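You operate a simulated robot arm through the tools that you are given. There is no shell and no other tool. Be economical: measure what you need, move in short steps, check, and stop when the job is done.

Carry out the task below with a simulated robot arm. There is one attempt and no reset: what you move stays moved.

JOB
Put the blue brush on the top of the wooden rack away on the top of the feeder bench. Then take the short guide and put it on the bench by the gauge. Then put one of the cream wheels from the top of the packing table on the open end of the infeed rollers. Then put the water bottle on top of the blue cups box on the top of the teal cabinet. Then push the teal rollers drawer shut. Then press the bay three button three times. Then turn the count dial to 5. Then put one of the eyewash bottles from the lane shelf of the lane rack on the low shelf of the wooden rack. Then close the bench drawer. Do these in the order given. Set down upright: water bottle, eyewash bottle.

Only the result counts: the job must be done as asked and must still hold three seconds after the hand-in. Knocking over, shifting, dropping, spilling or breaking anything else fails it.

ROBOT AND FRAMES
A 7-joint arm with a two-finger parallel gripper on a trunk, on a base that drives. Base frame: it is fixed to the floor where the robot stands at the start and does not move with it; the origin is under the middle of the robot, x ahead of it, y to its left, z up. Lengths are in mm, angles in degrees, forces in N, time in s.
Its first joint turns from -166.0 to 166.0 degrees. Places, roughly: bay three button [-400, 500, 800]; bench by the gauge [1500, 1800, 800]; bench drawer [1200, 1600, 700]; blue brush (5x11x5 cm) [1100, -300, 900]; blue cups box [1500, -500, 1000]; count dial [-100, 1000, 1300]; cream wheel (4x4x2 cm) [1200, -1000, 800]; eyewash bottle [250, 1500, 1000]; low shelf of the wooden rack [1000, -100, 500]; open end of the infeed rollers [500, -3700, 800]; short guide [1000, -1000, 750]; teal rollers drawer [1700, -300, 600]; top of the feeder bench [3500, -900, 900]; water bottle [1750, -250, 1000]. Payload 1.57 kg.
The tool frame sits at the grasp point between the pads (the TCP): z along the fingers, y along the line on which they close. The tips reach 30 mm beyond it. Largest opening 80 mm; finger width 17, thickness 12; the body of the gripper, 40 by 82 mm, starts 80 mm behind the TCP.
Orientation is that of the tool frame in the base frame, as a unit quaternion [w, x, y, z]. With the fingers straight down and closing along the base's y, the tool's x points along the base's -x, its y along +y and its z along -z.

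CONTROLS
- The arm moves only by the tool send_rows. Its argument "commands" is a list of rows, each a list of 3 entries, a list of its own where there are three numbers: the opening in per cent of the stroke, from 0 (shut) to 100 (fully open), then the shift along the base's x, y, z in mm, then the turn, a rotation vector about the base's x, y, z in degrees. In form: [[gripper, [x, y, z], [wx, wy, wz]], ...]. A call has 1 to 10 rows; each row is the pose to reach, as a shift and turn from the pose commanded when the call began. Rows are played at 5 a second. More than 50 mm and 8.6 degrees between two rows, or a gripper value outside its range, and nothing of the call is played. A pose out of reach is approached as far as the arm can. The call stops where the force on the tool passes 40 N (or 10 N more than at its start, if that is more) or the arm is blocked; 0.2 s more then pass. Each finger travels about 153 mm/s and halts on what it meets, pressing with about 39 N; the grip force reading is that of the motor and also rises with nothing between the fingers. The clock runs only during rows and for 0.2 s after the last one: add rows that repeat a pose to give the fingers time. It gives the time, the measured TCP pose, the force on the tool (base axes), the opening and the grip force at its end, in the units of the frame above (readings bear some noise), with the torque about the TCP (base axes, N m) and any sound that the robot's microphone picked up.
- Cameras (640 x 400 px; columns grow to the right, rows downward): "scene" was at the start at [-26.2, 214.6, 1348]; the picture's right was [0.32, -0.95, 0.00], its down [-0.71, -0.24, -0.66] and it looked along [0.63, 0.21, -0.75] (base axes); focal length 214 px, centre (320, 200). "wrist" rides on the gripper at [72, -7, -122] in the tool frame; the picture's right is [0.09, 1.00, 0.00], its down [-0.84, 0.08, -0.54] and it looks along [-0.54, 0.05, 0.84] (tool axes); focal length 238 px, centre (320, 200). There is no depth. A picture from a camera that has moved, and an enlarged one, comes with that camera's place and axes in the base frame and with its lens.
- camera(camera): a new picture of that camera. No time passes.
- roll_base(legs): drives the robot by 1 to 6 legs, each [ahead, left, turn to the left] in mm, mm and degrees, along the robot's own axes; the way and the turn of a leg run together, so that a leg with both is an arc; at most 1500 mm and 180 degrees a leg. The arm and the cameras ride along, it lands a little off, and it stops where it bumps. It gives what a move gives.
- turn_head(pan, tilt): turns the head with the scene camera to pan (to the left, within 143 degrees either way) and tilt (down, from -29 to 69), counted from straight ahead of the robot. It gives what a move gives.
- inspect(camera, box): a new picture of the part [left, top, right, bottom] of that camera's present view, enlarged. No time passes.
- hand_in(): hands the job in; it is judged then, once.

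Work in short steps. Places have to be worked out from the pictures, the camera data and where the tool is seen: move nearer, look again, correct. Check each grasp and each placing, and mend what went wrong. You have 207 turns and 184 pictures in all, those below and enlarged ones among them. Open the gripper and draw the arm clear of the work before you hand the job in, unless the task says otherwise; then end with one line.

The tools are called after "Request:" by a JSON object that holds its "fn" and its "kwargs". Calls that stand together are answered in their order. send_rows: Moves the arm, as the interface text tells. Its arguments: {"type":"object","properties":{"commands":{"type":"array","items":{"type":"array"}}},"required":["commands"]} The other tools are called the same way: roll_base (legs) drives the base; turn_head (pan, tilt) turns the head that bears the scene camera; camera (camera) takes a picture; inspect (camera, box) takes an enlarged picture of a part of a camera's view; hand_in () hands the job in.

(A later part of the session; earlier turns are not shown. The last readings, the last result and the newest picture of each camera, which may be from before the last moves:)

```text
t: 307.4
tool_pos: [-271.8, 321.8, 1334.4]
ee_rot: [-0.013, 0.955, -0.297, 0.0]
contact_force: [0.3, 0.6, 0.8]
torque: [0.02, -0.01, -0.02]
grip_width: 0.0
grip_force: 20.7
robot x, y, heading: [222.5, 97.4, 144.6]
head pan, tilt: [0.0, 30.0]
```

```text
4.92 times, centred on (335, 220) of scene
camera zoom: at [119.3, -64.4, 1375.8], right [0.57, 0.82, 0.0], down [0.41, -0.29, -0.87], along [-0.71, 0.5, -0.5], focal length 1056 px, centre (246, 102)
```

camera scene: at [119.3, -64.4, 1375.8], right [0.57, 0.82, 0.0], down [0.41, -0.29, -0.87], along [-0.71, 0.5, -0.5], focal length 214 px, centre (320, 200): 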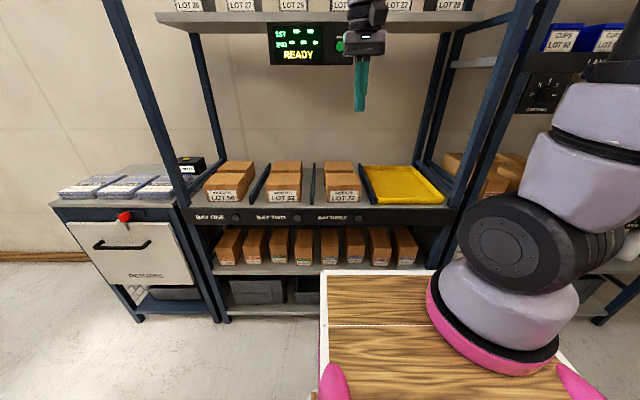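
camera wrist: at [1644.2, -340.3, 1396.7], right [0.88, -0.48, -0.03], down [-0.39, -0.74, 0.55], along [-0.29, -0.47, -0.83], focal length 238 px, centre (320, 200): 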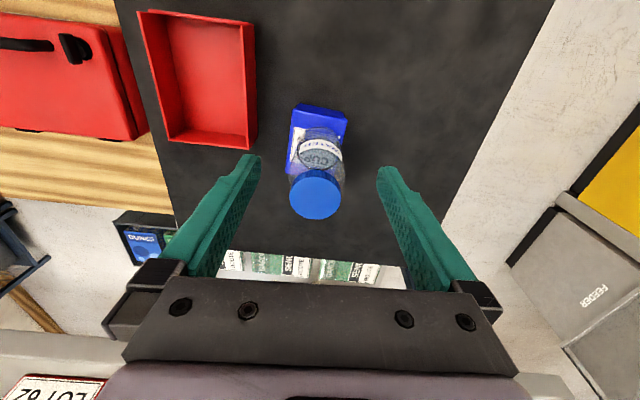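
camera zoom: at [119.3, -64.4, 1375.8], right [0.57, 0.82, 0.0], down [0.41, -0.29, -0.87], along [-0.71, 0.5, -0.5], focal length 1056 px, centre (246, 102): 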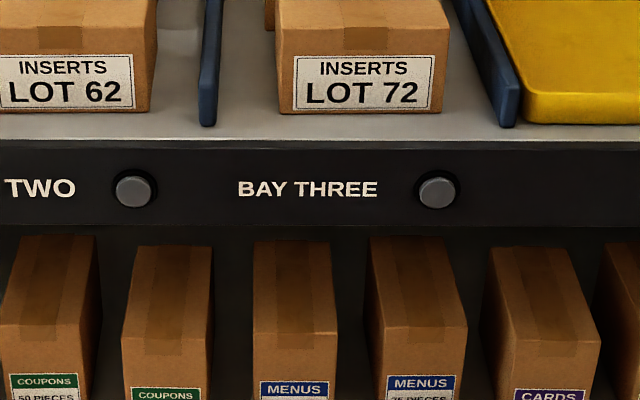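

The button right of the BAY THREE label is at about (-399,500,856). I tilt the closed fingers forward and bring the tips 60 mm in front of it.

Request:
{"fn": "send_rows", "kwargs": {"commands": [[0, [-5, 13, -45], [4.3, 6.1, 0]], [0, [-11, 26, -90], [8.6, 12.3, 0]], [0, [-17, 38, -135], [12.9, 18.4, 0]], [0, [-22, 51, -180], [17.2, 24.6, 0]], [0, [-28, 64, -225], [21.5, 30.7, 0]], [0, [-33, 77, -271], [25.8, 36.8, 0]], [0, [-39, 90, -317], [30.1, 43, 0]], [0, [-45, 102, -363], [34.4, 49.1, 0]], [0, [-50, 115, -409], [38.7, 55.3, 0]], [0, [-56, 128, -455], [43, 61.4, 0]]]}}

Request:
{"fn": "inspect", "kwargs": {"camera": "scene", "box": [260, 160, 420, 260]}}

Request:
{"fn": "camera", "kwargs": {"camera": "wrist"}}

```text
t: 309.6
tool_pos: [-351.3, 392.7, 876.5]
ee_rot: [-0.214, 0.748, -0.247, -0.577]
contact_force: [0.2, 0.2, -0.1]
torque: [-0.01, 0.01, 0.03]
grip_width: 0.2
grip_force: 21.3
out of reach, approached as far as the arm can: row 5, 6, 7, 8, 9, 10
robot x, y, heading: [220.3, 96.5, 144.9]
head pan, tilt: [0.0, 30.0]
```

```text
4.00 times, centred on (340, 210) of scene
camera zoom: at [119.8, -64.3, 1375.8], right [0.57, 0.82, 0.0], down [0.41, -0.29, -0.87], along [-0.71, 0.5, -0.5], focal length 858 px, centre (240, 160)
```

zoom: 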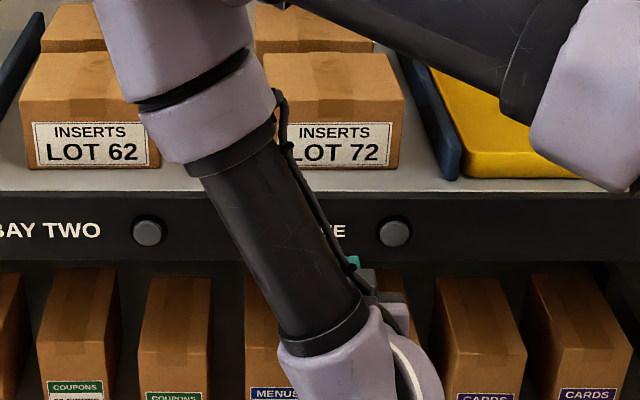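

```text
38 pictures are left
camera wrist: at [-240.8, 314.2, 838.1], right [-0.59, -0.79, -0.12], down [0.19, -0.29, 0.94], along [-0.78, 0.54, 0.32], focal length 238 px, centre (320, 200)
```

wrist: 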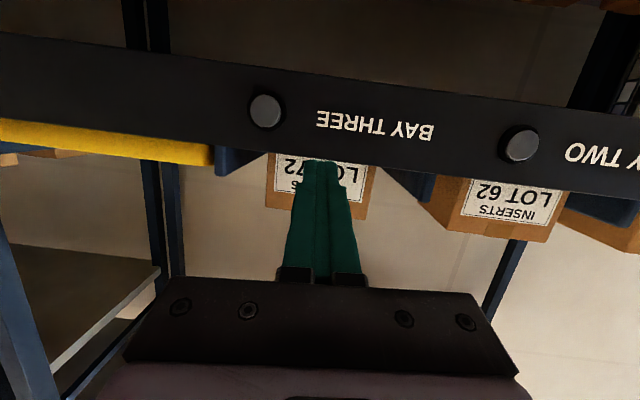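

The arm ended 60 mm short to the left, but the wrist view confirms the button at (-400,500,~845). I slide the base 60 mm to the right.

Request:
{"fn": "roll_base", "kwargs": {"legs": [[0, -61, 0]]}}

Request:
{"fn": "send_rows", "kwargs": {"commands": [[0, [0, 0, -10], [0, 0, 0]], [0, [0, 0, -18], [0, 0, 0]]]}}

Request:
{"fn": "camera", "kwargs": {"camera": "wrist"}}

```text
t: 310.6
tool_pos: [-316.7, 442.7, 877.1]
ee_rot: [-0.215, 0.749, -0.247, -0.576]
contact_force: [-1.4, 0.7, -0.8]
torque: [-0.03, -0.01, 0.0]
grip_width: 0.1
grip_force: 20.9
robot x, y, heading: [257.6, 145.9, 145.0]
head pan, tilt: [0.0, 30.0]
```

```text
t: 311.2
tool_pos: [-317.3, 443.1, 860.7]
ee_rot: [-0.215, 0.749, -0.247, -0.577]
contact_force: [0.4, 0.9, 0.6]
torque: [0.0, 0.0, 0.0]
grip_width: 0.0
grip_force: 21.8
robot x, y, heading: [254.5, 148.9, 145.3]
head pan, tilt: [0.0, 30.0]
```

```text
37 pictures are left
camera wrist: at [-205.8, 364.7, 821.1], right [-0.59, -0.79, -0.13], down [0.18, -0.29, 0.94], along [-0.78, 0.54, 0.32], focal length 238 px, centre (320, 200)
```

wrist: 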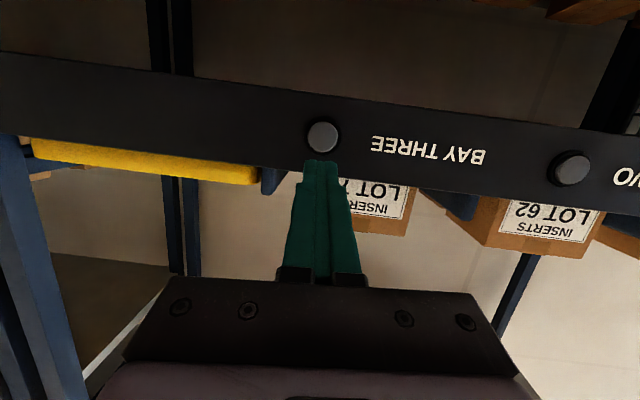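

The tip lines up with the button. I advance until it presses, listening for a click.

Request:
{"fn": "send_rows", "kwargs": {"commands": [[0, [-25, 22, -9], [0, 0, 0]], [0, [-41, 31, -9], [0, 0, 0]], [0, [-45, 34, -9], [0, 0, 0]], [0, [-49, 37, -9], [0, 0, 0]], [0, [-53, 39, -9], [0, 0, 0]], [0, [-56, 41, -9], [0, 0, 0]], [0, [-59, 43, -9], [0, 0, 0]], [0, [-62, 45, -9], [0, 0, 0]], [0, [-65, 47, -9], [0, 0, 0]], [0, [-68, 49, -9], [0, 0, 0]]]}}

Request:
{"fn": "camera", "kwargs": {"camera": "wrist"}}

```text
t: 313.4
tool_pos: [-390.3, 481.7, 849.5]
ee_rot: [-0.219, 0.748, -0.248, -0.576]
contact_force: [0.6, -1.0, 0.5]
torque: [0.02, 0.0, -0.03]
grip_width: 0.0
grip_force: 21.1
out of reach, approached as far as the arm can: row 1, 2, 3, 4, 5, 6, 7, 8, 9, 10
robot x, y, heading: [255.1, 148.8, 145.1]
head pan, tilt: [0.0, 30.0]
```

```text
36 pictures are left
camera wrist: at [-279.3, 403.3, 811.0], right [-0.6, -0.79, -0.13], down [0.18, -0.29, 0.94], along [-0.78, 0.54, 0.32], focal length 238 px, centre (320, 200)
```

wrist: 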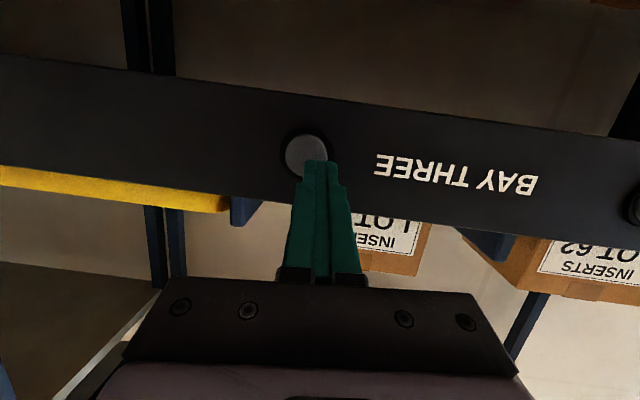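

The tip is about 16 mm to the left of the button, and the button face is about 33 mm further in. I reduce the tilt by 15° to get away from the reach limit, and correct sideways.

Request:
{"fn": "send_rows", "kwargs": {"commands": [[0, [8, 3, 6], [-4.3, -6.1, 0]], [0, [15, 8, 9], [-8.6, -12.3, 0]], [0, [9, 13, 9], [-8.6, -12.3, 0]]]}}

Request:
{"fn": "camera", "kwargs": {"camera": "wrist"}}

```text
t: 314.2
tool_pos: [-391.1, 480.8, 860.8]
ee_rot: [-0.189, 0.819, -0.268, -0.47]
contact_force: [-0.8, -0.7, 0.4]
torque: [-0.01, 0.05, -0.02]
grip_width: 0.1
grip_force: 21.7
out of reach, approached as far as the arm can: row 1, 2, 3
robot x, y, heading: [255.8, 147.5, 145.1]
head pan, tilt: [0.0, 30.0]
```

```text
35 pictures are left
camera wrist: at [-276.1, 396.9, 858.4], right [-0.58, -0.81, -0.14], down [-0.03, -0.15, 0.99], along [-0.82, 0.57, 0.06], focal length 238 px, centre (320, 200)
```

wrist: 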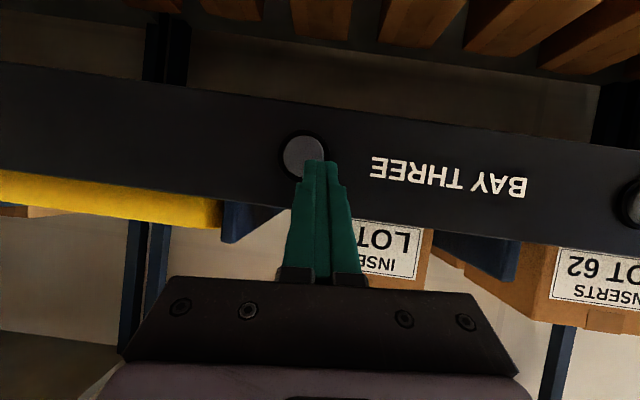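

Forward motion works, but lateral motion is limited. I use the base for the sideways correction.

Request:
{"fn": "roll_base", "kwargs": {"legs": [[0, -18, 0]]}}

Request:
{"fn": "send_rows", "kwargs": {"commands": [[0, [-8, 6, 0], [0, 0, 0]], [0, [-12, 9, 0], [0, 0, 0]], [0, [-16, 11, 0], [0, 0, 0]], [0, [-20, 14, 0], [0, 0, 0]], [0, [-24, 17, 0], [0, 0, 0]], [0, [-28, 20, 0], [0, 0, 0]]]}}

Request:
{"fn": "camera", "kwargs": {"camera": "wrist"}}

```text
t: 315.0
tool_pos: [-378.4, 494.2, 861.4]
ee_rot: [-0.19, 0.818, -0.269, -0.471]
contact_force: [0.2, -0.4, -0.5]
torque: [0.02, 0.0, -0.06]
grip_width: 0.1
grip_force: 21.1
robot x, y, heading: [266.1, 162.7, 145.2]
head pan, tilt: [0.0, 30.0]
```

```text
t: 315.9
tool_pos: [-391.6, 502.8, 860.4]
ee_rot: [-0.19, 0.82, -0.268, -0.468]
contact_force: [23.1, -14.1, 20.3]
torque: [0.3, 0.3, 0.04]
grip_width: 0.0
grip_force: 21.1
robot x, y, heading: [267.3, 159.0, 145.0]
head pan, tilt: [0.0, 30.0]
heard: click
stopped in row 4: the force on the tool passed its limit at 46 N (the readings are from after the stop); the commanded pose is now the measured one
```

```text
34 pictures are left
camera wrist: at [-277.4, 420.0, 859.0], right [-0.58, -0.81, -0.14], down [-0.04, -0.15, 0.99], along [-0.82, 0.57, 0.05], focal length 238 px, centre (320, 200)
```

wrist: 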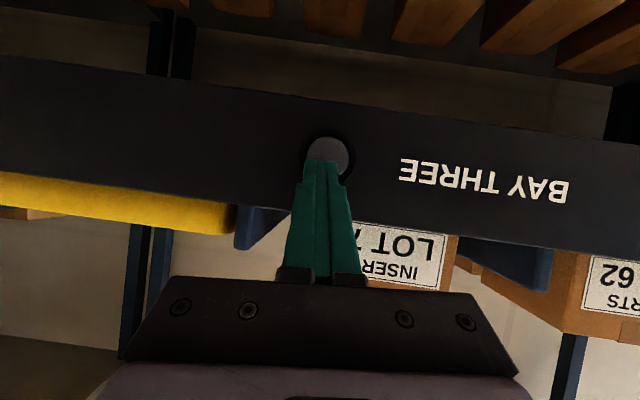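

Click, first press. I back off 18 mm and press again.

Request:
{"fn": "send_rows", "kwargs": {"commands": [[0, [15, -10, 0], [0, 0, 0]], [0, [15, -10, 0], [0, 0, 0]]]}}

Request:
{"fn": "send_rows", "kwargs": {"commands": [[0, [-7, 5, 0], [0, 0, 0]], [0, [-11, 8, 0], [0, 0, 0]], [0, [-14, 10, 0], [0, 0, 0]], [0, [-17, 12, 0], [0, 0, 0]], [0, [-20, 14, 0], [0, 0, 0]], [0, [-23, 16, 0], [0, 0, 0]]]}}

Request:
{"fn": "send_rows", "kwargs": {"commands": [[0, [15, -10, 0], [0, 0, 0]], [0, [15, -10, 0], [0, 0, 0]]]}}

```text
t: 316.5
tool_pos: [-379.4, 493.3, 858.2]
ee_rot: [-0.19, 0.821, -0.268, -0.467]
contact_force: [0.7, -0.4, -0.3]
torque: [-0.02, -0.03, 0.03]
grip_width: 0.4
grip_force: 21.8
robot x, y, heading: [265.4, 161.5, 144.9]
head pan, tilt: [0.0, 30.0]
```

```text
t: 317.5
tool_pos: [-392.4, 501.6, 857.4]
ee_rot: [-0.19, 0.823, -0.266, -0.465]
contact_force: [19.3, -13.4, 7.7]
torque: [0.11, 0.01, -0.03]
grip_width: 0.0
grip_force: 20.7
robot x, y, heading: [265.0, 159.9, 145.1]
head pan, tilt: [0.0, 30.0]
heard: click
stopped in row 5: the force on the tool passed its limit at 45 N (the readings are from after the stop); the commanded pose is now the measured one
```

```text
t: 318.1
tool_pos: [-378.4, 492.9, 859.6]
ee_rot: [-0.189, 0.822, -0.267, -0.467]
contact_force: [-0.2, 0.0, -0.8]
torque: [0.0, -0.02, -0.02]
grip_width: 0.1
grip_force: 21.0
robot x, y, heading: [268.6, 162.0, 145.0]
head pan, tilt: [0.0, 30.0]
```

Second click heard. Third press, then I retreat.

Request:
{"fn": "send_rows", "kwargs": {"commands": [[0, [-7, 5, 0], [0, 0, 0]], [0, [-11, 8, 0], [0, 0, 0]], [0, [-14, 10, 0], [0, 0, 0]], [0, [-17, 12, 0], [0, 0, 0]], [0, [-20, 14, 0], [0, 0, 0]], [0, [-23, 16, 0], [0, 0, 0]]]}}

Request:
{"fn": "send_rows", "kwargs": {"commands": [[0, [15, -10, 0], [0, 0, 0]], [0, [41, -28, 0], [0, 0, 0]], [0, [70, -48, 10], [0, 0, 0]], [0, [70, -48, 50], [0, 0, 0]], [0, [70, -48, 95], [0, 0, 0]], [0, [70, -48, 140], [0, 0, 0]]]}}

Request:
{"fn": "inspect", "kwargs": {"camera": "scene", "box": [240, 0, 480, 150]}}

```text
t: 319.1
tool_pos: [-392.4, 502.4, 857.1]
ee_rot: [-0.189, 0.824, -0.266, -0.463]
contact_force: [18.7, -12.4, 8.4]
torque: [0.11, 0.01, -0.03]
grip_width: 0.0
grip_force: 21.8
robot x, y, heading: [267.6, 163.1, 144.9]
head pan, tilt: [0.0, 30.0]
heard: click
stopped in row 5: the force on the tool passed its limit at 44 N (the readings are from after the stop); the commanded pose is now the measured one
```

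```text
t: 320.6
tool_pos: [-320.4, 454.5, 997.5]
ee_rot: [-0.189, 0.824, -0.265, -0.464]
contact_force: [0.5, 0.1, -0.4]
torque: [0.0, -0.01, -0.03]
grip_width: 0.0
grip_force: 21.0
robot x, y, heading: [267.0, 161.7, 145.1]
head pan, tilt: [0.0, 30.0]
```

```text
2.67 times, centred on (360, 75) of scene
camera zoom: at [166.0, 0.6, 1375.7], right [0.57, 0.82, 0.0], down [0.41, -0.29, -0.87], along [-0.71, 0.5, -0.5], focal length 572 px, centre (213, 533)
```

zoom: 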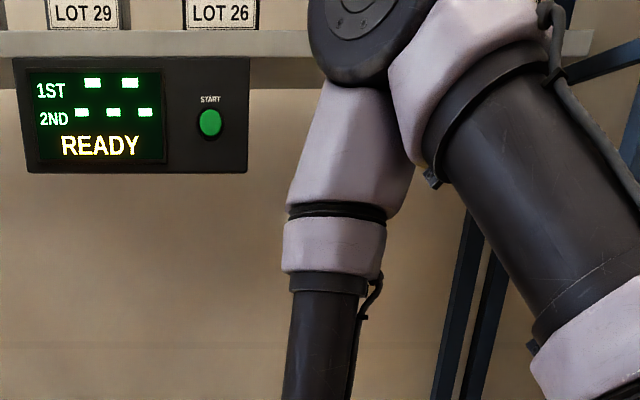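

Three clicks heard. For the dial I raise the arm to dial height with the tool horizontal, then slide the base right.

Request:
{"fn": "send_rows", "kwargs": {"commands": [[0, [3, -2, 41], [2.2, 3.1, 0]], [0, [6, -4, 82], [4.3, 6.2, 0]], [0, [9, -6, 123], [6.5, 9.2, 0]], [0, [12, -8, 164], [8.6, 12.3, 0]], [0, [15, -10, 205], [10.8, 15.4, 0]], [0, [18, -12, 246], [12.9, 18.5, 0]], [0, [21, -14, 287], [15.1, 21.5, 0]], [0, [24, -16, 328], [17.2, 24.6, 0]]]}}

Request:
{"fn": "roll_base", "kwargs": {"legs": [[0, -430, 0]]}}

Request:
{"fn": "turn_head", "kwargs": {"pan": 0, "tilt": 10}}

Request:
{"fn": "camera", "kwargs": {"camera": "scene"}}

Request:
{"fn": "camera", "kwargs": {"camera": "wrist"}}

```text
t: 322.4
tool_pos: [-306.1, 438.4, 1330.0]
ee_rot: [-0.249, 0.669, -0.229, -0.662]
contact_force: [-0.5, -0.5, -0.4]
torque: [0.04, 0.0, -0.03]
grip_width: 0.1
grip_force: 21.5
out of reach, approached as far as the arm can: row 2, 3, 4, 5, 6, 7, 8
robot x, y, heading: [268.4, 164.9, 145.0]
head pan, tilt: [0.0, 30.0]
```

```text
t: 324.9
tool_pos: [-61.3, 788.3, 1330.4]
ee_rot: [-0.249, 0.669, -0.23, -0.662]
contact_force: [-0.1, -0.5, -0.3]
torque: [0.02, -0.02, 0.0]
grip_width: 0.0
grip_force: 21.2
robot x, y, heading: [513.6, 511.7, 144.9]
head pan, tilt: [0.0, 30.0]
```

```text
t: 325.8
tool_pos: [-60.1, 787.0, 1330.9]
ee_rot: [-0.249, 0.669, -0.23, -0.662]
contact_force: [0.0, 1.0, 0.3]
torque: [0.01, 0.02, 0.0]
grip_width: 0.3
grip_force: 21.4
robot x, y, heading: [513.3, 511.0, 144.7]
head pan, tilt: [0.0, 10.0]
```

```text
32 pictures are left
camera scene: at [407.9, 350.2, 1408.0], right [0.58, 0.82, 0.0], down [0.14, -0.1, -0.98], along [-0.8, 0.57, -0.17], focal length 214 px, centre (320, 200)
```

scene: 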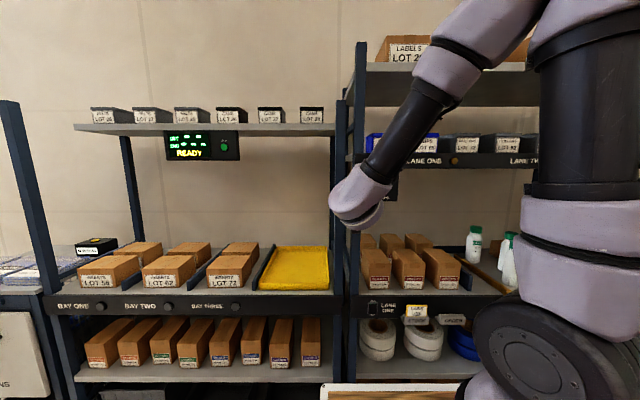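

```text
31 pictures are left
camera wrist: at [38.2, 716.0, 1259.8], right [-0.63, -0.76, -0.12], down [0.35, -0.42, 0.83], along [-0.69, 0.49, 0.54], focal length 238 px, centre (320, 200)
```

wrist: 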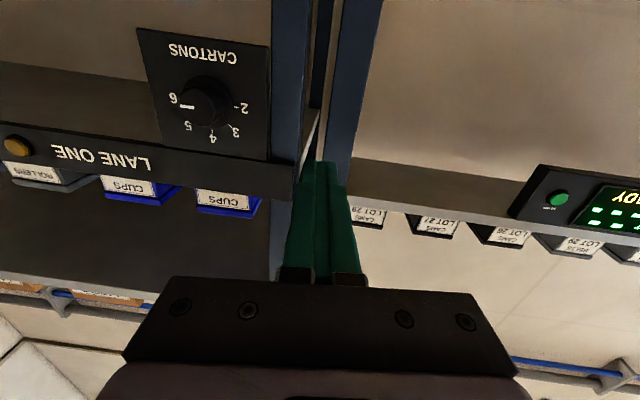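

The wrist camera sees the dial (image upside down). I zoom to read the pointer.

Request:
{"fn": "inspect", "kwargs": {"camera": "wrist", "box": [130, 20, 290, 160]}}

```text
2.86 times, centred on (210, 90) of wrist
camera zoom: at [38.2, 716.0, 1259.8], right [-0.63, -0.76, -0.12], down [0.35, -0.42, 0.83], along [-0.69, 0.49, 0.54], focal length 681 px, centre (634, 514)
```

zoom: 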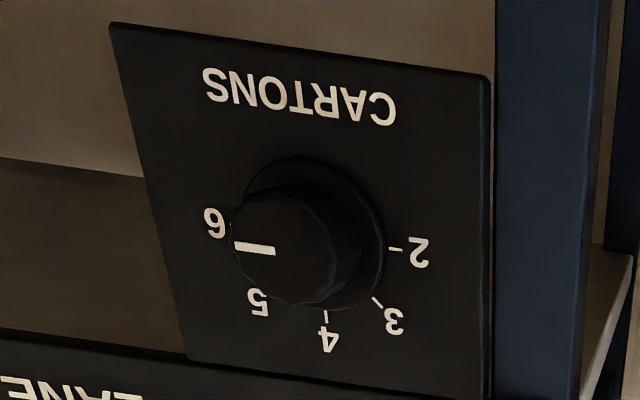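

The pointer is at 6, so it needs a 45° counter-clockwise turn. The knob face is at (-88,978,1328). I slide the base right 140 to line up, and open the gripper with small orientation corrections.

Request:
{"fn": "roll_base", "kwargs": {"legs": [[0, -141, 0]]}}

Request:
{"fn": "send_rows", "kwargs": {"commands": [[50, [0, 0, 0], [0, 0, 2]], [90, [0, 0, 0], [0, 0, 4.5]], [90, [0, 0, 0], [0, 0, 4.5]]]}}

Request:
{"fn": "camera", "kwargs": {"camera": "wrist"}}

```text
t: 327.1
tool_pos: [21.9, 904.1, 1331.0]
ee_rot: [-0.25, 0.669, -0.231, -0.661]
contact_force: [-0.5, -0.7, -0.9]
torque: [0.0, 0.0, -0.03]
grip_width: 0.0
grip_force: 21.2
robot x, y, heading: [598.0, 627.2, 144.9]
head pan, tilt: [0.0, 10.0]
```

```text
t: 327.9
tool_pos: [11.2, 903.1, 1336.1]
ee_rot: [-0.223, 0.677, -0.204, -0.671]
contact_force: [-0.7, 0.3, -0.5]
torque: [-0.03, 0.0, 0.0]
grip_width: 72.0
grip_force: 0.0
out of reach, approached as far as the arm can: row 1, 2, 3
robot x, y, heading: [595.0, 627.7, 145.0]
head pan, tilt: [0.0, 10.0]
```

```text
29 pictures are left
camera wrist: at [115.4, 839.1, 1265.3], right [-0.57, -0.81, -0.12], down [0.38, -0.4, 0.83], along [-0.72, 0.43, 0.54], focal length 238 px, centre (320, 200)
```

wrist: 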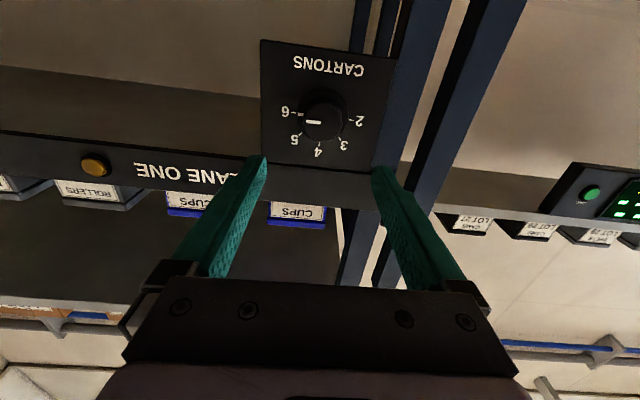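

Aligned: the dial is straight ahead, 9 mm lower than the axis. I advance 60 mm, then test in free space whether the wrist can roll +45°.

Request:
{"fn": "send_rows", "kwargs": {"commands": [[90, [-25, 17, -9], [0, 0, 0]], [90, [-49, 34, -9], [0, 0, 0]], [90, [-49, 34, -9], [6.2, -4.3, 0]], [90, [-49, 34, -9], [12.3, -8.6, 0]], [90, [-49, 34, -9], [18.5, -12.9, 0]], [90, [-49, 34, -9], [24.6, -17.1, 0]], [90, [-49, 34, -9], [30.8, -21.4, 0]], [90, [-49, 34, -9], [36.9, -25.7, 0]]]}}

```text
t: 329.7
tool_pos: [-37.9, 935.6, 1326.6]
ee_rot: [-0.464, 0.702, 0.072, -0.535]
contact_force: [-0.3, -0.1, -0.8]
torque: [-0.02, -0.01, -0.03]
grip_width: 72.1
grip_force: 0.2
robot x, y, heading: [591.9, 624.7, 144.9]
head pan, tilt: [0.0, 10.0]
```

The roll is possible. I roll back, advance around the knob, and close.

Request:
{"fn": "send_rows", "kwargs": {"commands": [[90, [0, 0, 0], [-7.4, 5.1, 0]], [90, [0, 0, 0], [-14.8, 10.3, 0]], [90, [0, 0, 0], [-22.1, 15.4, 0]], [90, [0, 0, 0], [-29.5, 20.6, 0]], [90, [0, 0, 0], [-36.9, 25.7, 0]], [90, [-16, 11, 0], [-36.9, 25.7, 0]], [90, [-29, 20, 0], [-36.9, 25.7, 0]], [90, [-39, 27, 0], [-36.9, 25.7, 0]]]}}

Request:
{"fn": "camera", "kwargs": {"camera": "wrist"}}

```text
refused: row 1 steps farther than a row can; nothing moved
```

```text
28 pictures are left
camera wrist: at [94.2, 912.2, 1283.3], right [-0.36, -0.5, -0.79], down [0.06, -0.85, 0.52], along [-0.93, 0.13, 0.34], focal length 238 px, centre (320, 200)
```

wrist: 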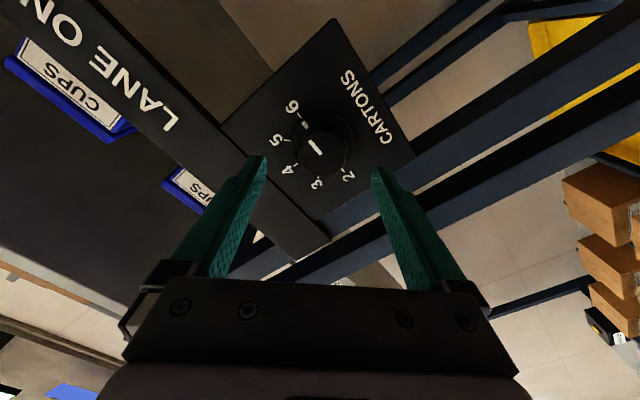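

The steps were just over 8.6°. I redo it with smaller ones.

Request:
{"fn": "send_rows", "kwargs": {"commands": [[90, [0, 0, 0], [-6.2, 4.3, 0]], [90, [0, 0, 0], [-12.3, 8.6, 0]], [90, [0, 0, 0], [-18.5, 12.9, 0]], [90, [0, 0, 0], [-24.6, 17.1, 0]], [90, [0, 0, 0], [-30.8, 21.4, 0]], [90, [0, 0, 0], [-36.9, 25.7, 0]], [90, [-16, 11, 0], [-36.9, 25.7, 0]], [90, [-29, 20, 0], [-36.9, 25.7, 0]], [90, [-39, 27, 0], [-36.9, 25.7, 0]]]}}

Request:
{"fn": "camera", "kwargs": {"camera": "wrist"}}

```text
t: 331.7
tool_pos: [-75.2, 964.1, 1326.4]
ee_rot: [-0.223, 0.678, -0.202, -0.671]
contact_force: [17.9, -12.0, -0.9]
torque: [-0.18, 0.13, -0.94]
grip_width: 72.7
grip_force: 0.4
robot x, y, heading: [597.5, 623.8, 144.7]
head pan, tilt: [0.0, 10.0]
```

```text
27 pictures are left
camera wrist: at [29.2, 900.3, 1255.8], right [-0.57, -0.81, -0.12], down [0.38, -0.39, 0.83], along [-0.73, 0.43, 0.54], focal length 238 px, centre (320, 200)
```

wrist: 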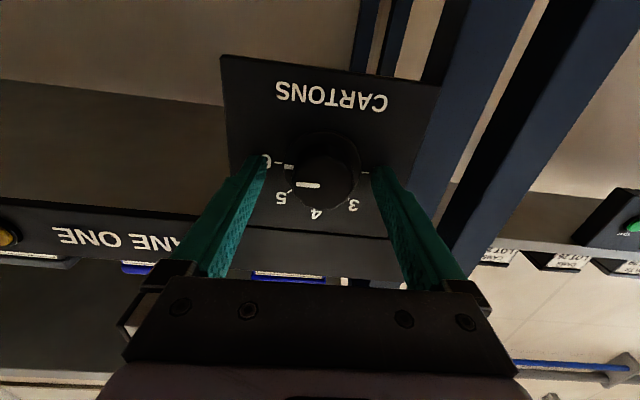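

The tips touch the panel. I back off 4 mm and close on the knob.

Request:
{"fn": "send_rows", "kwargs": {"commands": [[90, [3, -2, 0], [0, 0, 0]], [50, [3, -2, 0], [0, 0, 0]], [0, [3, -2, 0], [0, 0, 0]], [0, [3, -2, 0], [0, 0, 0]], [0, [3, -2, 0], [0, 0, 0]]]}}

Request:
{"fn": "camera", "kwargs": {"camera": "wrist"}}

```text
t: 332.9
tool_pos: [-75.2, 961.4, 1328.0]
ee_rot: [-0.223, 0.677, -0.203, -0.671]
contact_force: [-18.0, -3.8, 7.5]
torque: [0.03, 0.05, 0.98]
grip_width: 53.8
grip_force: 45.1
robot x, y, heading: [595.3, 625.2, 145.0]
head pan, tilt: [0.0, 10.0]
```

```text
26 pictures are left
camera wrist: at [29.3, 898.6, 1256.6], right [-0.57, -0.81, -0.12], down [0.39, -0.4, 0.83], along [-0.73, 0.43, 0.54], focal length 238 px, centre (320, 200)
```

wrist: 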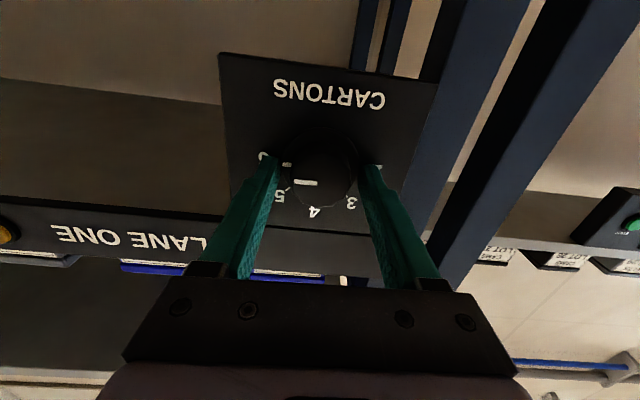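

It closed on the wide base ring (54 mm). I open, back off 6 mm, and close on the knob itself.

Request:
{"fn": "send_rows", "kwargs": {"commands": [[90, [0, 0, 0], [0, 0, 0]], [90, [0, 0, 0], [0, 0, 0]], [90, [5, -3, 0], [0, 0, 0]], [50, [5, -3, 0], [0, 0, 0]], [0, [5, -3, 0], [0, 0, 0]], [0, [5, -3, 0], [0, 0, 0]], [0, [5, -3, 0], [0, 0, 0]]]}}

```text
t: 334.5
tool_pos: [-68.0, 958.6, 1326.4]
ee_rot: [-0.223, 0.677, -0.203, -0.671]
contact_force: [-7.4, -9.1, 1.5]
torque: [-0.08, -0.04, -0.13]
grip_width: 38.0
grip_force: 43.3
robot x, y, heading: [597.4, 625.6, 144.8]
head pan, tilt: [0.0, 10.0]
```

Now it holds the 38 mm knob. I turn 45° counter-clockwise.

Request:
{"fn": "send_rows", "kwargs": {"commands": [[0, [0, 0, 0], [6.2, -4.3, 0]], [0, [0, 0, 0], [12.3, -8.6, 0]], [0, [0, 0, 0], [18.5, -12.9, 0]], [0, [0, 0, 0], [24.6, -17.1, 0]], [0, [0, 0, 0], [30.8, -21.4, 0]], [0, [0, 0, 0], [36.9, -25.7, 0]], [0, [0, 0, 0], [36.9, -25.7, 0]]]}}

Request:
{"fn": "camera", "kwargs": {"camera": "wrist"}}

```text
t: 336.1
tool_pos: [-69.7, 957.6, 1325.6]
ee_rot: [-0.464, 0.702, 0.073, -0.535]
contact_force: [-18.2, -15.9, -9.2]
torque: [0.06, 0.19, 0.18]
grip_width: 37.8
grip_force: 43.3
robot x, y, heading: [594.6, 626.0, 144.8]
head pan, tilt: [0.0, 10.0]
```

```text
25 pictures are left
camera wrist: at [61.6, 933.5, 1282.6], right [-0.35, -0.5, -0.79], down [0.07, -0.85, 0.51], along [-0.93, 0.13, 0.33], focal length 238 px, centre (320, 200)
```

wrist: 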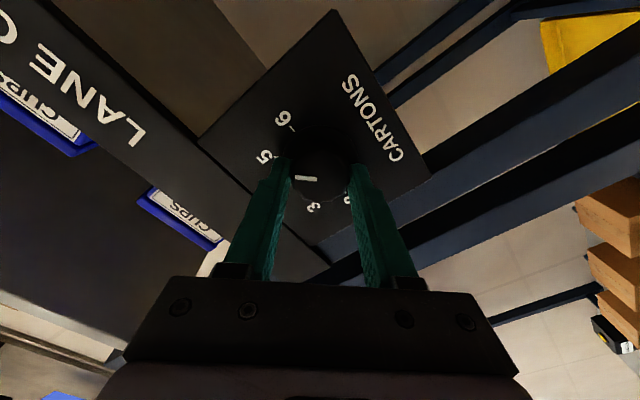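

The pointer turned with the hand. I open, back straight off and check.

Request:
{"fn": "send_rows", "kwargs": {"commands": [[90, [0, 0, 0], [0, 0, 0]], [90, [0, 0, 0], [0, 0, 0]], [90, [15, -10, 0], [0, 0, 0]], [90, [41, -28, 0], [0, 0, 0]], [90, [70, -48, 0], [0, 0, 0]]]}}

Request:
{"fn": "inspect", "kwargs": {"camera": "wrist", "box": [230, 60, 430, 220]}}

```text
t: 337.3
tool_pos: [1.9, 911.4, 1325.4]
ee_rot: [-0.464, 0.703, 0.071, -0.535]
contact_force: [-0.1, 0.3, -0.9]
torque: [0.0, -0.02, 0.0]
grip_width: 72.1
grip_force: 0.0
robot x, y, heading: [596.9, 625.4, 145.1]
head pan, tilt: [0.0, 10.0]
```

```text
2.50 times, centred on (330, 140) of wrist
camera zoom: at [133.6, 886.7, 1281.6], right [-0.36, -0.5, -0.79], down [0.06, -0.85, 0.52], along [-0.93, 0.13, 0.34], focal length 596 px, centre (295, 350)
```

zoom: 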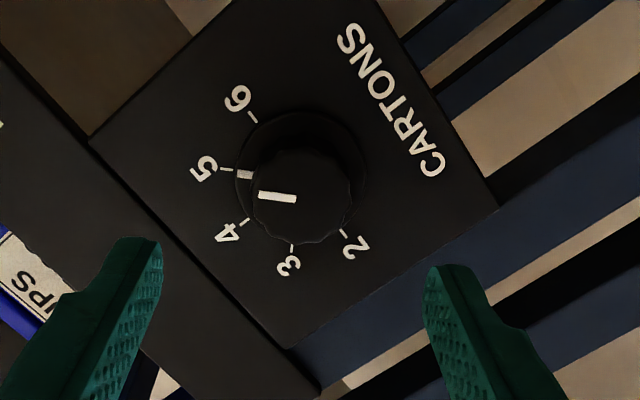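

The dial mark points at 5. Next is the eyewash bottle: I undo the roll, reduce the tilt to 45°, and slide the base right to the bottles.

Request:
{"fn": "send_rows", "kwargs": {"commands": [[90, [5, -3, -10], [-6.2, 4.3, 0]], [90, [10, -6, -20], [-12.3, 8.6, 0]], [90, [15, -9, -30], [-18.5, 12.9, 0]], [90, [20, -12, -40], [-24.6, 17.1, 0]], [90, [25, -15, -50], [-30.8, 21.4, 0]], [100, [30, -18, -60], [-36.9, 25.7, 0]]]}}

Request:
{"fn": "send_rows", "kwargs": {"commands": [[100, [0, 0, -10], [-4.3, -6.1, 0]], [100, [0, 0, -20], [-8.6, -12.3, 0]], [100, [0, 0, -30], [-12.9, -18.4, 0]], [100, [0, 0, -40], [-17.2, -24.6, 0]], [100, [0, 0, -50], [-21.5, -30.7, 0]], [100, [0, 0, -60], [-25.8, -36.9, 0]]]}}

Request:
{"fn": "roll_base", "kwargs": {"legs": [[0, -470, 0]]}}

Request:
{"fn": "turn_head", "kwargs": {"pan": 0, "tilt": 25}}

Request:
{"fn": "camera", "kwargs": {"camera": "scene"}}

```text
t: 338.7
tool_pos: [-4.9, 878.4, 1279.5]
ee_rot: [-0.223, 0.677, -0.204, -0.671]
contact_force: [-0.1, -0.2, -0.4]
torque: [-0.02, -0.03, -0.01]
grip_width: 80.0
grip_force: 0.1
out of reach, approached as far as the arm can: row 1, 2, 3, 4, 5, 6
robot x, y, heading: [596.1, 625.9, 144.7]
head pan, tilt: [0.0, 10.0]
```

```text
t: 340.1
tool_pos: [-9.2, 879.0, 1220.1]
ee_rot: [-0.12, 0.886, -0.264, -0.362]
contact_force: [0.1, -0.1, 0.5]
torque: [0.03, -0.01, 0.01]
grip_width: 80.1
grip_force: 0.0
robot x, y, heading: [594.7, 628.9, 145.1]
head pan, tilt: [0.0, 10.0]
```

```text
t: 342.9
tool_pos: [253.7, 1252.7, 1221.2]
ee_rot: [-0.119, 0.887, -0.259, -0.363]
contact_force: [0.0, 0.1, -0.6]
torque: [-0.02, -0.02, 0.0]
grip_width: 80.1
grip_force: 0.0
robot x, y, heading: [863.8, 1008.1, 145.7]
head pan, tilt: [0.0, 10.0]
```

```text
t: 343.7
tool_pos: [253.1, 1251.3, 1219.7]
ee_rot: [-0.12, 0.887, -0.26, -0.363]
contact_force: [-1.1, 0.4, 0.2]
torque: [0.03, -0.01, -0.01]
grip_width: 80.2
grip_force: 0.0
robot x, y, heading: [859.9, 1004.5, 145.5]
head pan, tilt: [0.0, 25.0]
```

```text
23 pictures are left
camera scene: at [758.4, 847.2, 1383.8], right [0.56, 0.83, 0.0], down [0.35, -0.24, -0.91], along [-0.75, 0.51, -0.42], focal length 214 px, centre (320, 200)
```

scene: 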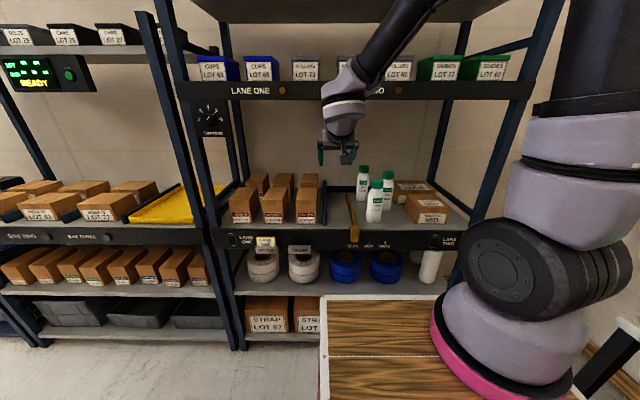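

I zoom in on the bottles.

Request:
{"fn": "inspect", "kwargs": {"camera": "scene", "box": [320, 140, 460, 250]}}

Request:
{"fn": "camera", "kwargs": {"camera": "wrist"}}

```text
3.64 times, centred on (390, 195) of scene
camera zoom: at [758.4, 847.2, 1383.8], right [0.56, 0.83, 0.0], down [0.35, -0.24, -0.91], along [-0.75, 0.51, -0.42], focal length 780 px, centre (66, 218)
```

zoom: 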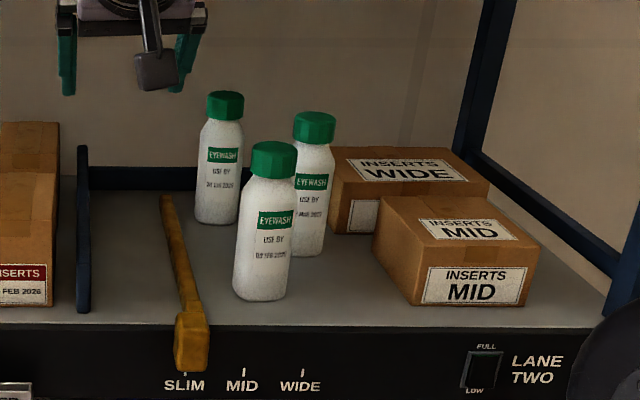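

```text
21 pictures are left
camera wrist: at [370.6, 1181.8, 1257.2], right [-0.49, -0.87, -0.09], down [-0.23, 0.03, 0.97], along [-0.84, 0.5, -0.21], focal length 238 px, centre (320, 200)
```

wrist: 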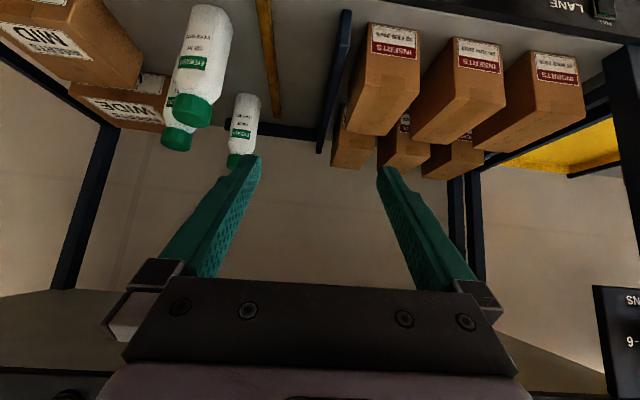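

Front bottle: axis near (207,1508), base z≈918, top ≈1085. I slide the base right 184 so that it's straight ahead, then move to a pre-grasp 100 mm back along the tilted tool axis.

Request:
{"fn": "roll_base", "kwargs": {"legs": [[0, -184, 0]]}}

Request:
{"fn": "send_rows", "kwargs": {"commands": [[100, [-18, 13, -30], [0, 0, 0]], [100, [-36, 26, -60], [0, 0, 0]], [100, [-54, 39, -90], [0, 0, 0]], [100, [-72, 52, -120], [0, 0, 0]], [100, [-88, 62, -149], [0, 0, 0]]]}}

Request:
{"fn": "camera", "kwargs": {"camera": "wrist"}}

Request:
{"fn": "inspect", "kwargs": {"camera": "scene", "box": [200, 120, 400, 250]}}

```text
t: 345.2
tool_pos: [356.9, 1403.2, 1221.2]
ee_rot: [-0.119, 0.887, -0.259, -0.363]
contact_force: [0.2, 0.3, 0.3]
torque: [0.0, 0.01, 0.04]
grip_width: 79.9
grip_force: 0.1
robot x, y, heading: [962.7, 1161.8, 145.5]
head pan, tilt: [0.0, 25.0]
```

```text
t: 346.4
tool_pos: [267.1, 1464.1, 1070.2]
ee_rot: [-0.119, 0.886, -0.26, -0.364]
contact_force: [-0.1, -0.3, 0.5]
torque: [0.0, 0.0, -0.02]
grip_width: 79.9
grip_force: 0.0
robot x, y, heading: [965.0, 1162.1, 145.4]
head pan, tilt: [0.0, 25.0]
```

```text
20 pictures are left
camera wrist: at [384.4, 1392.8, 1108.3], right [-0.49, -0.87, -0.09], down [-0.23, 0.03, 0.97], along [-0.84, 0.5, -0.21], focal length 238 px, centre (320, 200)
```

wrist: 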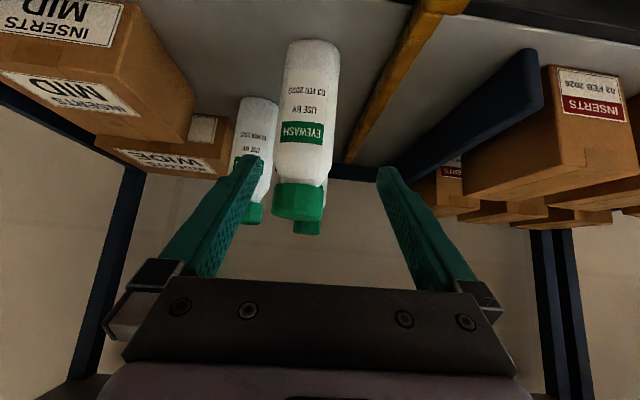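

```text
3.08 times, centred on (300, 185) of scene
camera zoom: at [861.9, 997.4, 1383.7], right [0.56, 0.83, 0.0], down [0.35, -0.24, -0.91], along [-0.75, 0.51, -0.42], focal length 660 px, centre (382, 246)
```

zoom: 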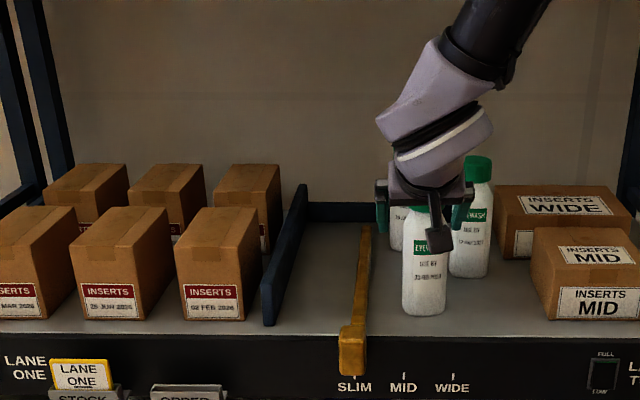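

The bottle is 12 mm to the +u side of the tool axis. I correct and advance along the axis around the bottle.

Request:
{"fn": "send_rows", "kwargs": {"commands": [[100, [7, 10, 0], [0, 0, 0]], [100, [-10, 22, -23], [0, 0, 0]], [100, [-28, 34, -47], [0, 0, 0]], [100, [-46, 46, -70], [0, 0, 0]]]}}

Request:
{"fn": "camera", "kwargs": {"camera": "wrist"}}

```text
t: 347.4
tool_pos: [222.0, 1510.8, 1001.7]
ee_rot: [-0.12, 0.886, -0.259, -0.364]
contact_force: [0.2, -0.9, 0.0]
torque: [-0.01, -0.01, -0.01]
grip_width: 80.2
grip_force: 0.0
robot x, y, heading: [961.8, 1156.2, 145.5]
head pan, tilt: [0.0, 25.0]
```

```text
18 pictures are left
camera wrist: at [340.0, 1440.2, 1038.0], right [-0.49, -0.87, -0.09], down [-0.23, 0.03, 0.97], along [-0.84, 0.5, -0.21], focal length 238 px, centre (320, 200)
```

wrist: 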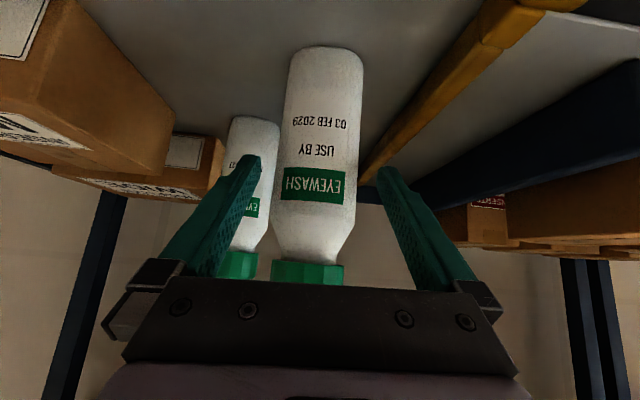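

The bottle is between the fingers. I advance 8 mm more and close.

Request:
{"fn": "send_rows", "kwargs": {"commands": [[100, [-5, 3, -6], [0, 0, 0]], [70, [-5, 3, -6], [0, 0, 0]], [0, [-5, 3, -6], [0, 0, 0]], [0, [-5, 3, -6], [0, 0, 0]], [0, [-5, 3, -6], [0, 0, 0]]]}}

Request:
{"fn": "send_rows", "kwargs": {"commands": [[0, [0, 0, 10], [0, 0, 0]], [0, [0, 0, 40], [0, 0, 0]], [0, [8, -6, 70], [0, 0, 0]], [0, [40, -28, 85], [0, 0, 0]], [0, [80, -56, 90], [0, 0, 0]], [0, [115, -80, 95], [0, 0, 0]]]}}

Request:
{"fn": "camera", "kwargs": {"camera": "scene"}}

```text
t: 348.6
tool_pos: [218.3, 1513.0, 995.7]
ee_rot: [-0.119, 0.887, -0.259, -0.363]
contact_force: [0.6, 0.2, 0.2]
torque: [0.03, 0.01, 0.02]
grip_width: 0.0
grip_force: 21.9
robot x, y, heading: [958.8, 1161.9, 145.6]
head pan, tilt: [0.0, 25.0]
```

```text
t: 350.0
tool_pos: [333.4, 1434.2, 1090.4]
ee_rot: [-0.12, 0.887, -0.26, -0.363]
contact_force: [-0.1, 0.0, 0.2]
torque: [-0.01, 0.01, -0.01]
grip_width: 0.0
grip_force: 21.1
robot x, y, heading: [960.8, 1159.2, 145.4]
head pan, tilt: [0.0, 25.0]
```

```text
17 pictures are left
camera scene: at [861.0, 998.2, 1383.8], right [0.56, 0.83, 0.0], down [0.35, -0.24, -0.91], along [-0.75, 0.51, -0.42], focal length 214 px, centre (320, 200)
```

scene: 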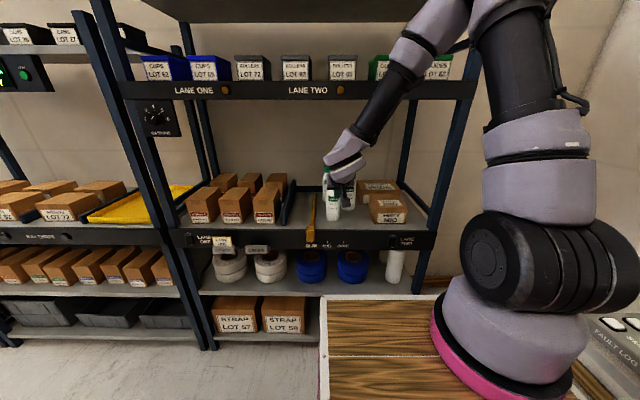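

I closed on nothing: the bottle is some 40 mm deeper (V≈-722), and it still stands. I reopen and go deeper along the same line.

Request:
{"fn": "send_rows", "kwargs": {"commands": [[60, [-30, 20, -10], [0, 0, 0]], [100, [-60, 41, -20], [0, 0, 0]], [100, [-89, 61, -29], [0, 0, 0]], [100, [-89, 61, -29], [0, 0, 0]], [100, [-108, 74, -52], [0, 0, 0]], [100, [-128, 88, -76], [0, 0, 0]], [100, [-147, 101, -100], [0, 0, 0]]]}}

Request:
{"fn": "camera", "kwargs": {"camera": "wrist"}}

```text
t: 351.6
tool_pos: [185.0, 1535.4, 993.8]
ee_rot: [-0.119, 0.886, -0.259, -0.365]
contact_force: [1.3, -0.3, 0.2]
torque: [0.02, -0.01, 0.0]
grip_width: 80.2
grip_force: 0.0
robot x, y, heading: [964.3, 1158.3, 145.6]
head pan, tilt: [0.0, 25.0]
```

```text
16 pictures are left
camera wrist: at [302.5, 1465.1, 1029.5], right [-0.49, -0.87, -0.09], down [-0.23, 0.03, 0.97], along [-0.84, 0.5, -0.21], focal length 238 px, centre (320, 200)
```

wrist: 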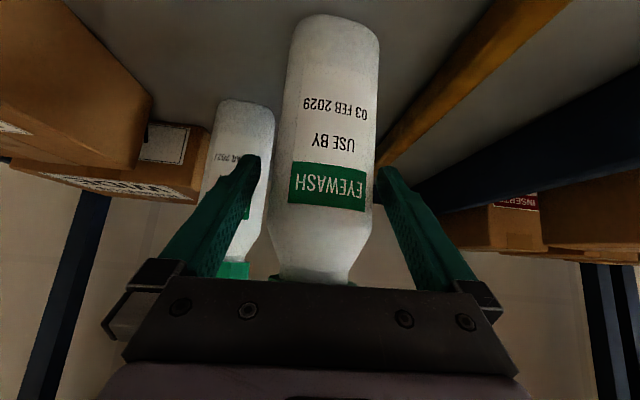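

The bottle's body is now between the pads. I close.

Request:
{"fn": "send_rows", "kwargs": {"commands": [[80, [-2, -3, 0], [0, 0, 0]], [50, [-2, -3, 0], [0, 0, 0]], [0, [-2, -3, 0], [0, 0, 0]], [0, [-2, -3, 0], [0, 0, 0]]]}}

```text
t: 352.6
tool_pos: [183.2, 1531.8, 991.4]
ee_rot: [-0.12, 0.886, -0.26, -0.364]
contact_force: [-0.8, 4.5, 7.1]
torque: [0.18, 0.34, -0.13]
grip_width: 65.0
grip_force: 39.4
robot x, y, heading: [959.4, 1156.0, 145.6]
head pan, tilt: [0.0, 25.0]
```

Gripped at 65 mm. I lift, draw back out of the rack, and check.

Request:
{"fn": "send_rows", "kwargs": {"commands": [[0, [0, 0, 12], [0, 0, 0]], [0, [0, 0, 45], [0, 0, 0]], [0, [0, 0, 75], [0, 0, 0]], [0, [35, -24, 85], [0, 0, 0]], [0, [75, -52, 90], [0, 0, 0]], [0, [113, -79, 95], [0, 0, 0]], [0, [150, -105, 100], [0, 0, 0]], [0, [185, -129, 105], [0, 0, 0]]]}}

Request:
{"fn": "camera", "kwargs": {"camera": "scene"}}

```text
t: 354.4
tool_pos: [367.5, 1405.2, 1096.0]
ee_rot: [-0.12, 0.887, -0.261, -0.363]
contact_force: [-0.9, 1.1, -5.1]
torque: [-0.03, -0.07, 0.02]
grip_width: 64.5
grip_force: 38.8
robot x, y, heading: [962.2, 1154.6, 145.6]
head pan, tilt: [0.0, 25.0]
```

```text
15 pictures are left
camera scene: at [860.8, 998.3, 1383.8], right [0.57, 0.82, 0.0], down [0.35, -0.24, -0.91], along [-0.75, 0.51, -0.42], focal length 214 px, centre (320, 200)
```

scene: 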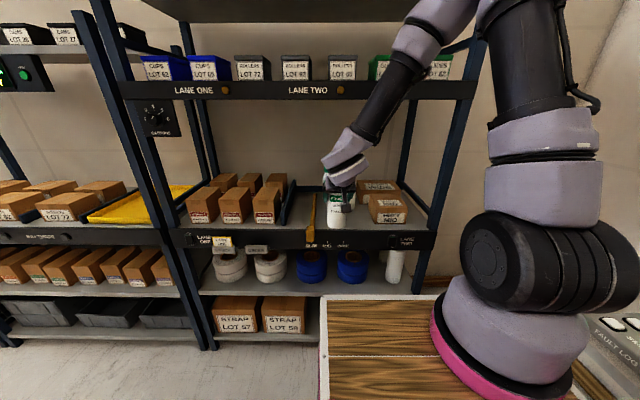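

The bottle is held upright. I now drive to the front of the wooden rack: left a bit, turn around toward −u, back up, then slide right.

Request:
{"fn": "roll_base", "kwargs": {"legs": [[0, 195, 0], [0, 0, 90], [0, 0, 90], [-200, 0, 0], [0, -990, 0]]}}

Request:
{"fn": "turn_head", "kwargs": {"pan": 0, "tilt": 35}}

Request:
{"fn": "camera", "kwargs": {"camera": "scene"}}

```text
t: 369.4
tool_pos: [719.5, 73.4, 1097.4]
ee_rot: [0.362, 0.262, 0.886, -0.121]
contact_force: [0.2, 0.3, -5.0]
torque: [0.03, 0.07, 0.0]
grip_width: 64.6
grip_force: 38.6
robot x, y, heading: [126.3, 319.1, -34.5]
head pan, tilt: [0.0, 25.0]
```

```text
t: 370.2
tool_pos: [719.9, 73.3, 1097.4]
ee_rot: [0.363, 0.262, 0.886, -0.12]
contact_force: [0.1, -0.2, -4.0]
torque: [0.04, 0.07, 0.01]
grip_width: 64.5
grip_force: 39.4
robot x, y, heading: [124.7, 321.5, -34.7]
head pan, tilt: [0.0, 35.0]
```

```text
14 pictures are left
camera scene: at [223.8, 485.1, 1368.0], right [-0.57, -0.82, 0.0], down [-0.47, 0.33, -0.82], along [0.67, -0.47, -0.57], focal length 214 px, centre (320, 200)
```

scene: 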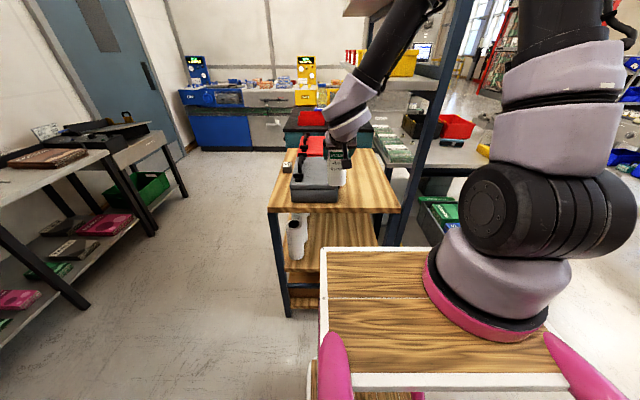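

I zoom in on the low shelf.

Request:
{"fn": "inspect", "kwargs": {"camera": "scene", "box": [250, 180, 420, 300]}}

```text
3.33 times, centred on (335, 240) of scene
camera zoom: at [223.8, 485.1, 1368.0], right [-0.57, -0.82, 0.0], down [-0.47, 0.33, -0.82], along [0.67, -0.47, -0.57], focal length 715 px, centre (270, 67)
```

zoom: 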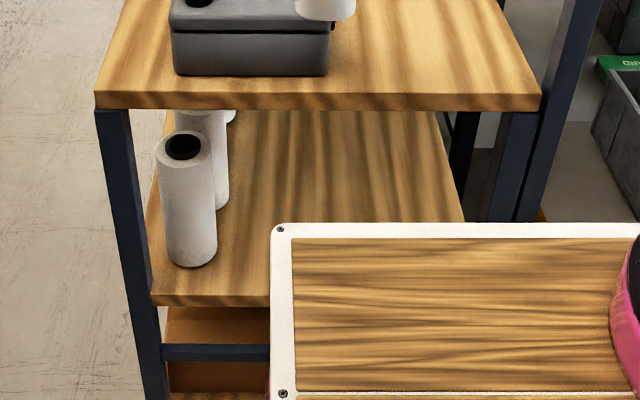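

The low shelf is free right of the rolls; shelf z≈497. I back the base 80 mm, then lower the bottle in front of the rack.

Request:
{"fn": "roll_base", "kwargs": {"legs": [[-80, 0, 0]]}}

Request:
{"fn": "send_rows", "kwargs": {"commands": [[0, [28, -20, -20], [0, 0, 0]], [0, [28, -20, -65], [0, 0, 0]], [0, [28, -20, -110], [0, 0, 0]], [0, [28, -20, -155], [0, 0, 0]], [0, [28, -20, -200], [0, 0, 0]], [0, [28, -20, -245], [0, 0, 0]], [0, [28, -20, -290], [0, 0, 0]]]}}

Request:
{"fn": "camera", "kwargs": {"camera": "scene"}}

```text
t: 371.2
tool_pos: [653.3, 120.1, 1096.2]
ee_rot: [0.364, 0.261, 0.886, -0.12]
contact_force: [-0.1, -0.1, -4.5]
torque: [0.08, 0.07, 0.01]
grip_width: 64.8
grip_force: 38.8
robot x, y, heading: [57.7, 367.4, -34.6]
head pan, tilt: [0.0, 35.0]
```

```text
t: 372.8
tool_pos: [681.4, 100.5, 812.4]
ee_rot: [0.362, 0.262, 0.886, -0.12]
contact_force: [0.6, -1.4, -4.8]
torque: [0.09, 0.04, 0.04]
grip_width: 64.4
grip_force: 39.1
out of reach, approached as far as the arm can: row 7
robot x, y, heading: [59.1, 366.0, -34.8]
head pan, tilt: [0.0, 35.0]
```

```text
12 pictures are left
camera scene: at [157.1, 531.2, 1368.0], right [-0.57, -0.82, 0.0], down [-0.47, 0.33, -0.82], along [0.67, -0.47, -0.57], focal length 214 px, centre (320, 200)
```

scene: 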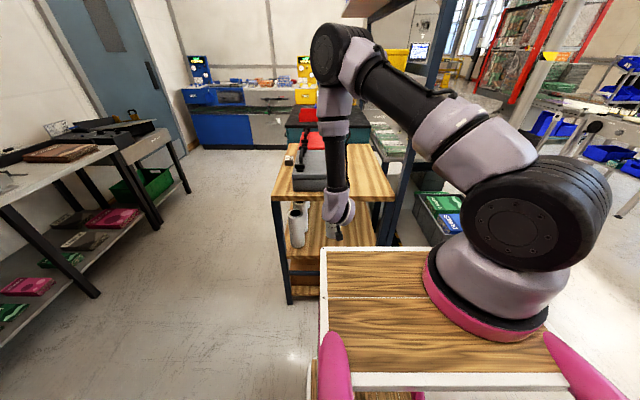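

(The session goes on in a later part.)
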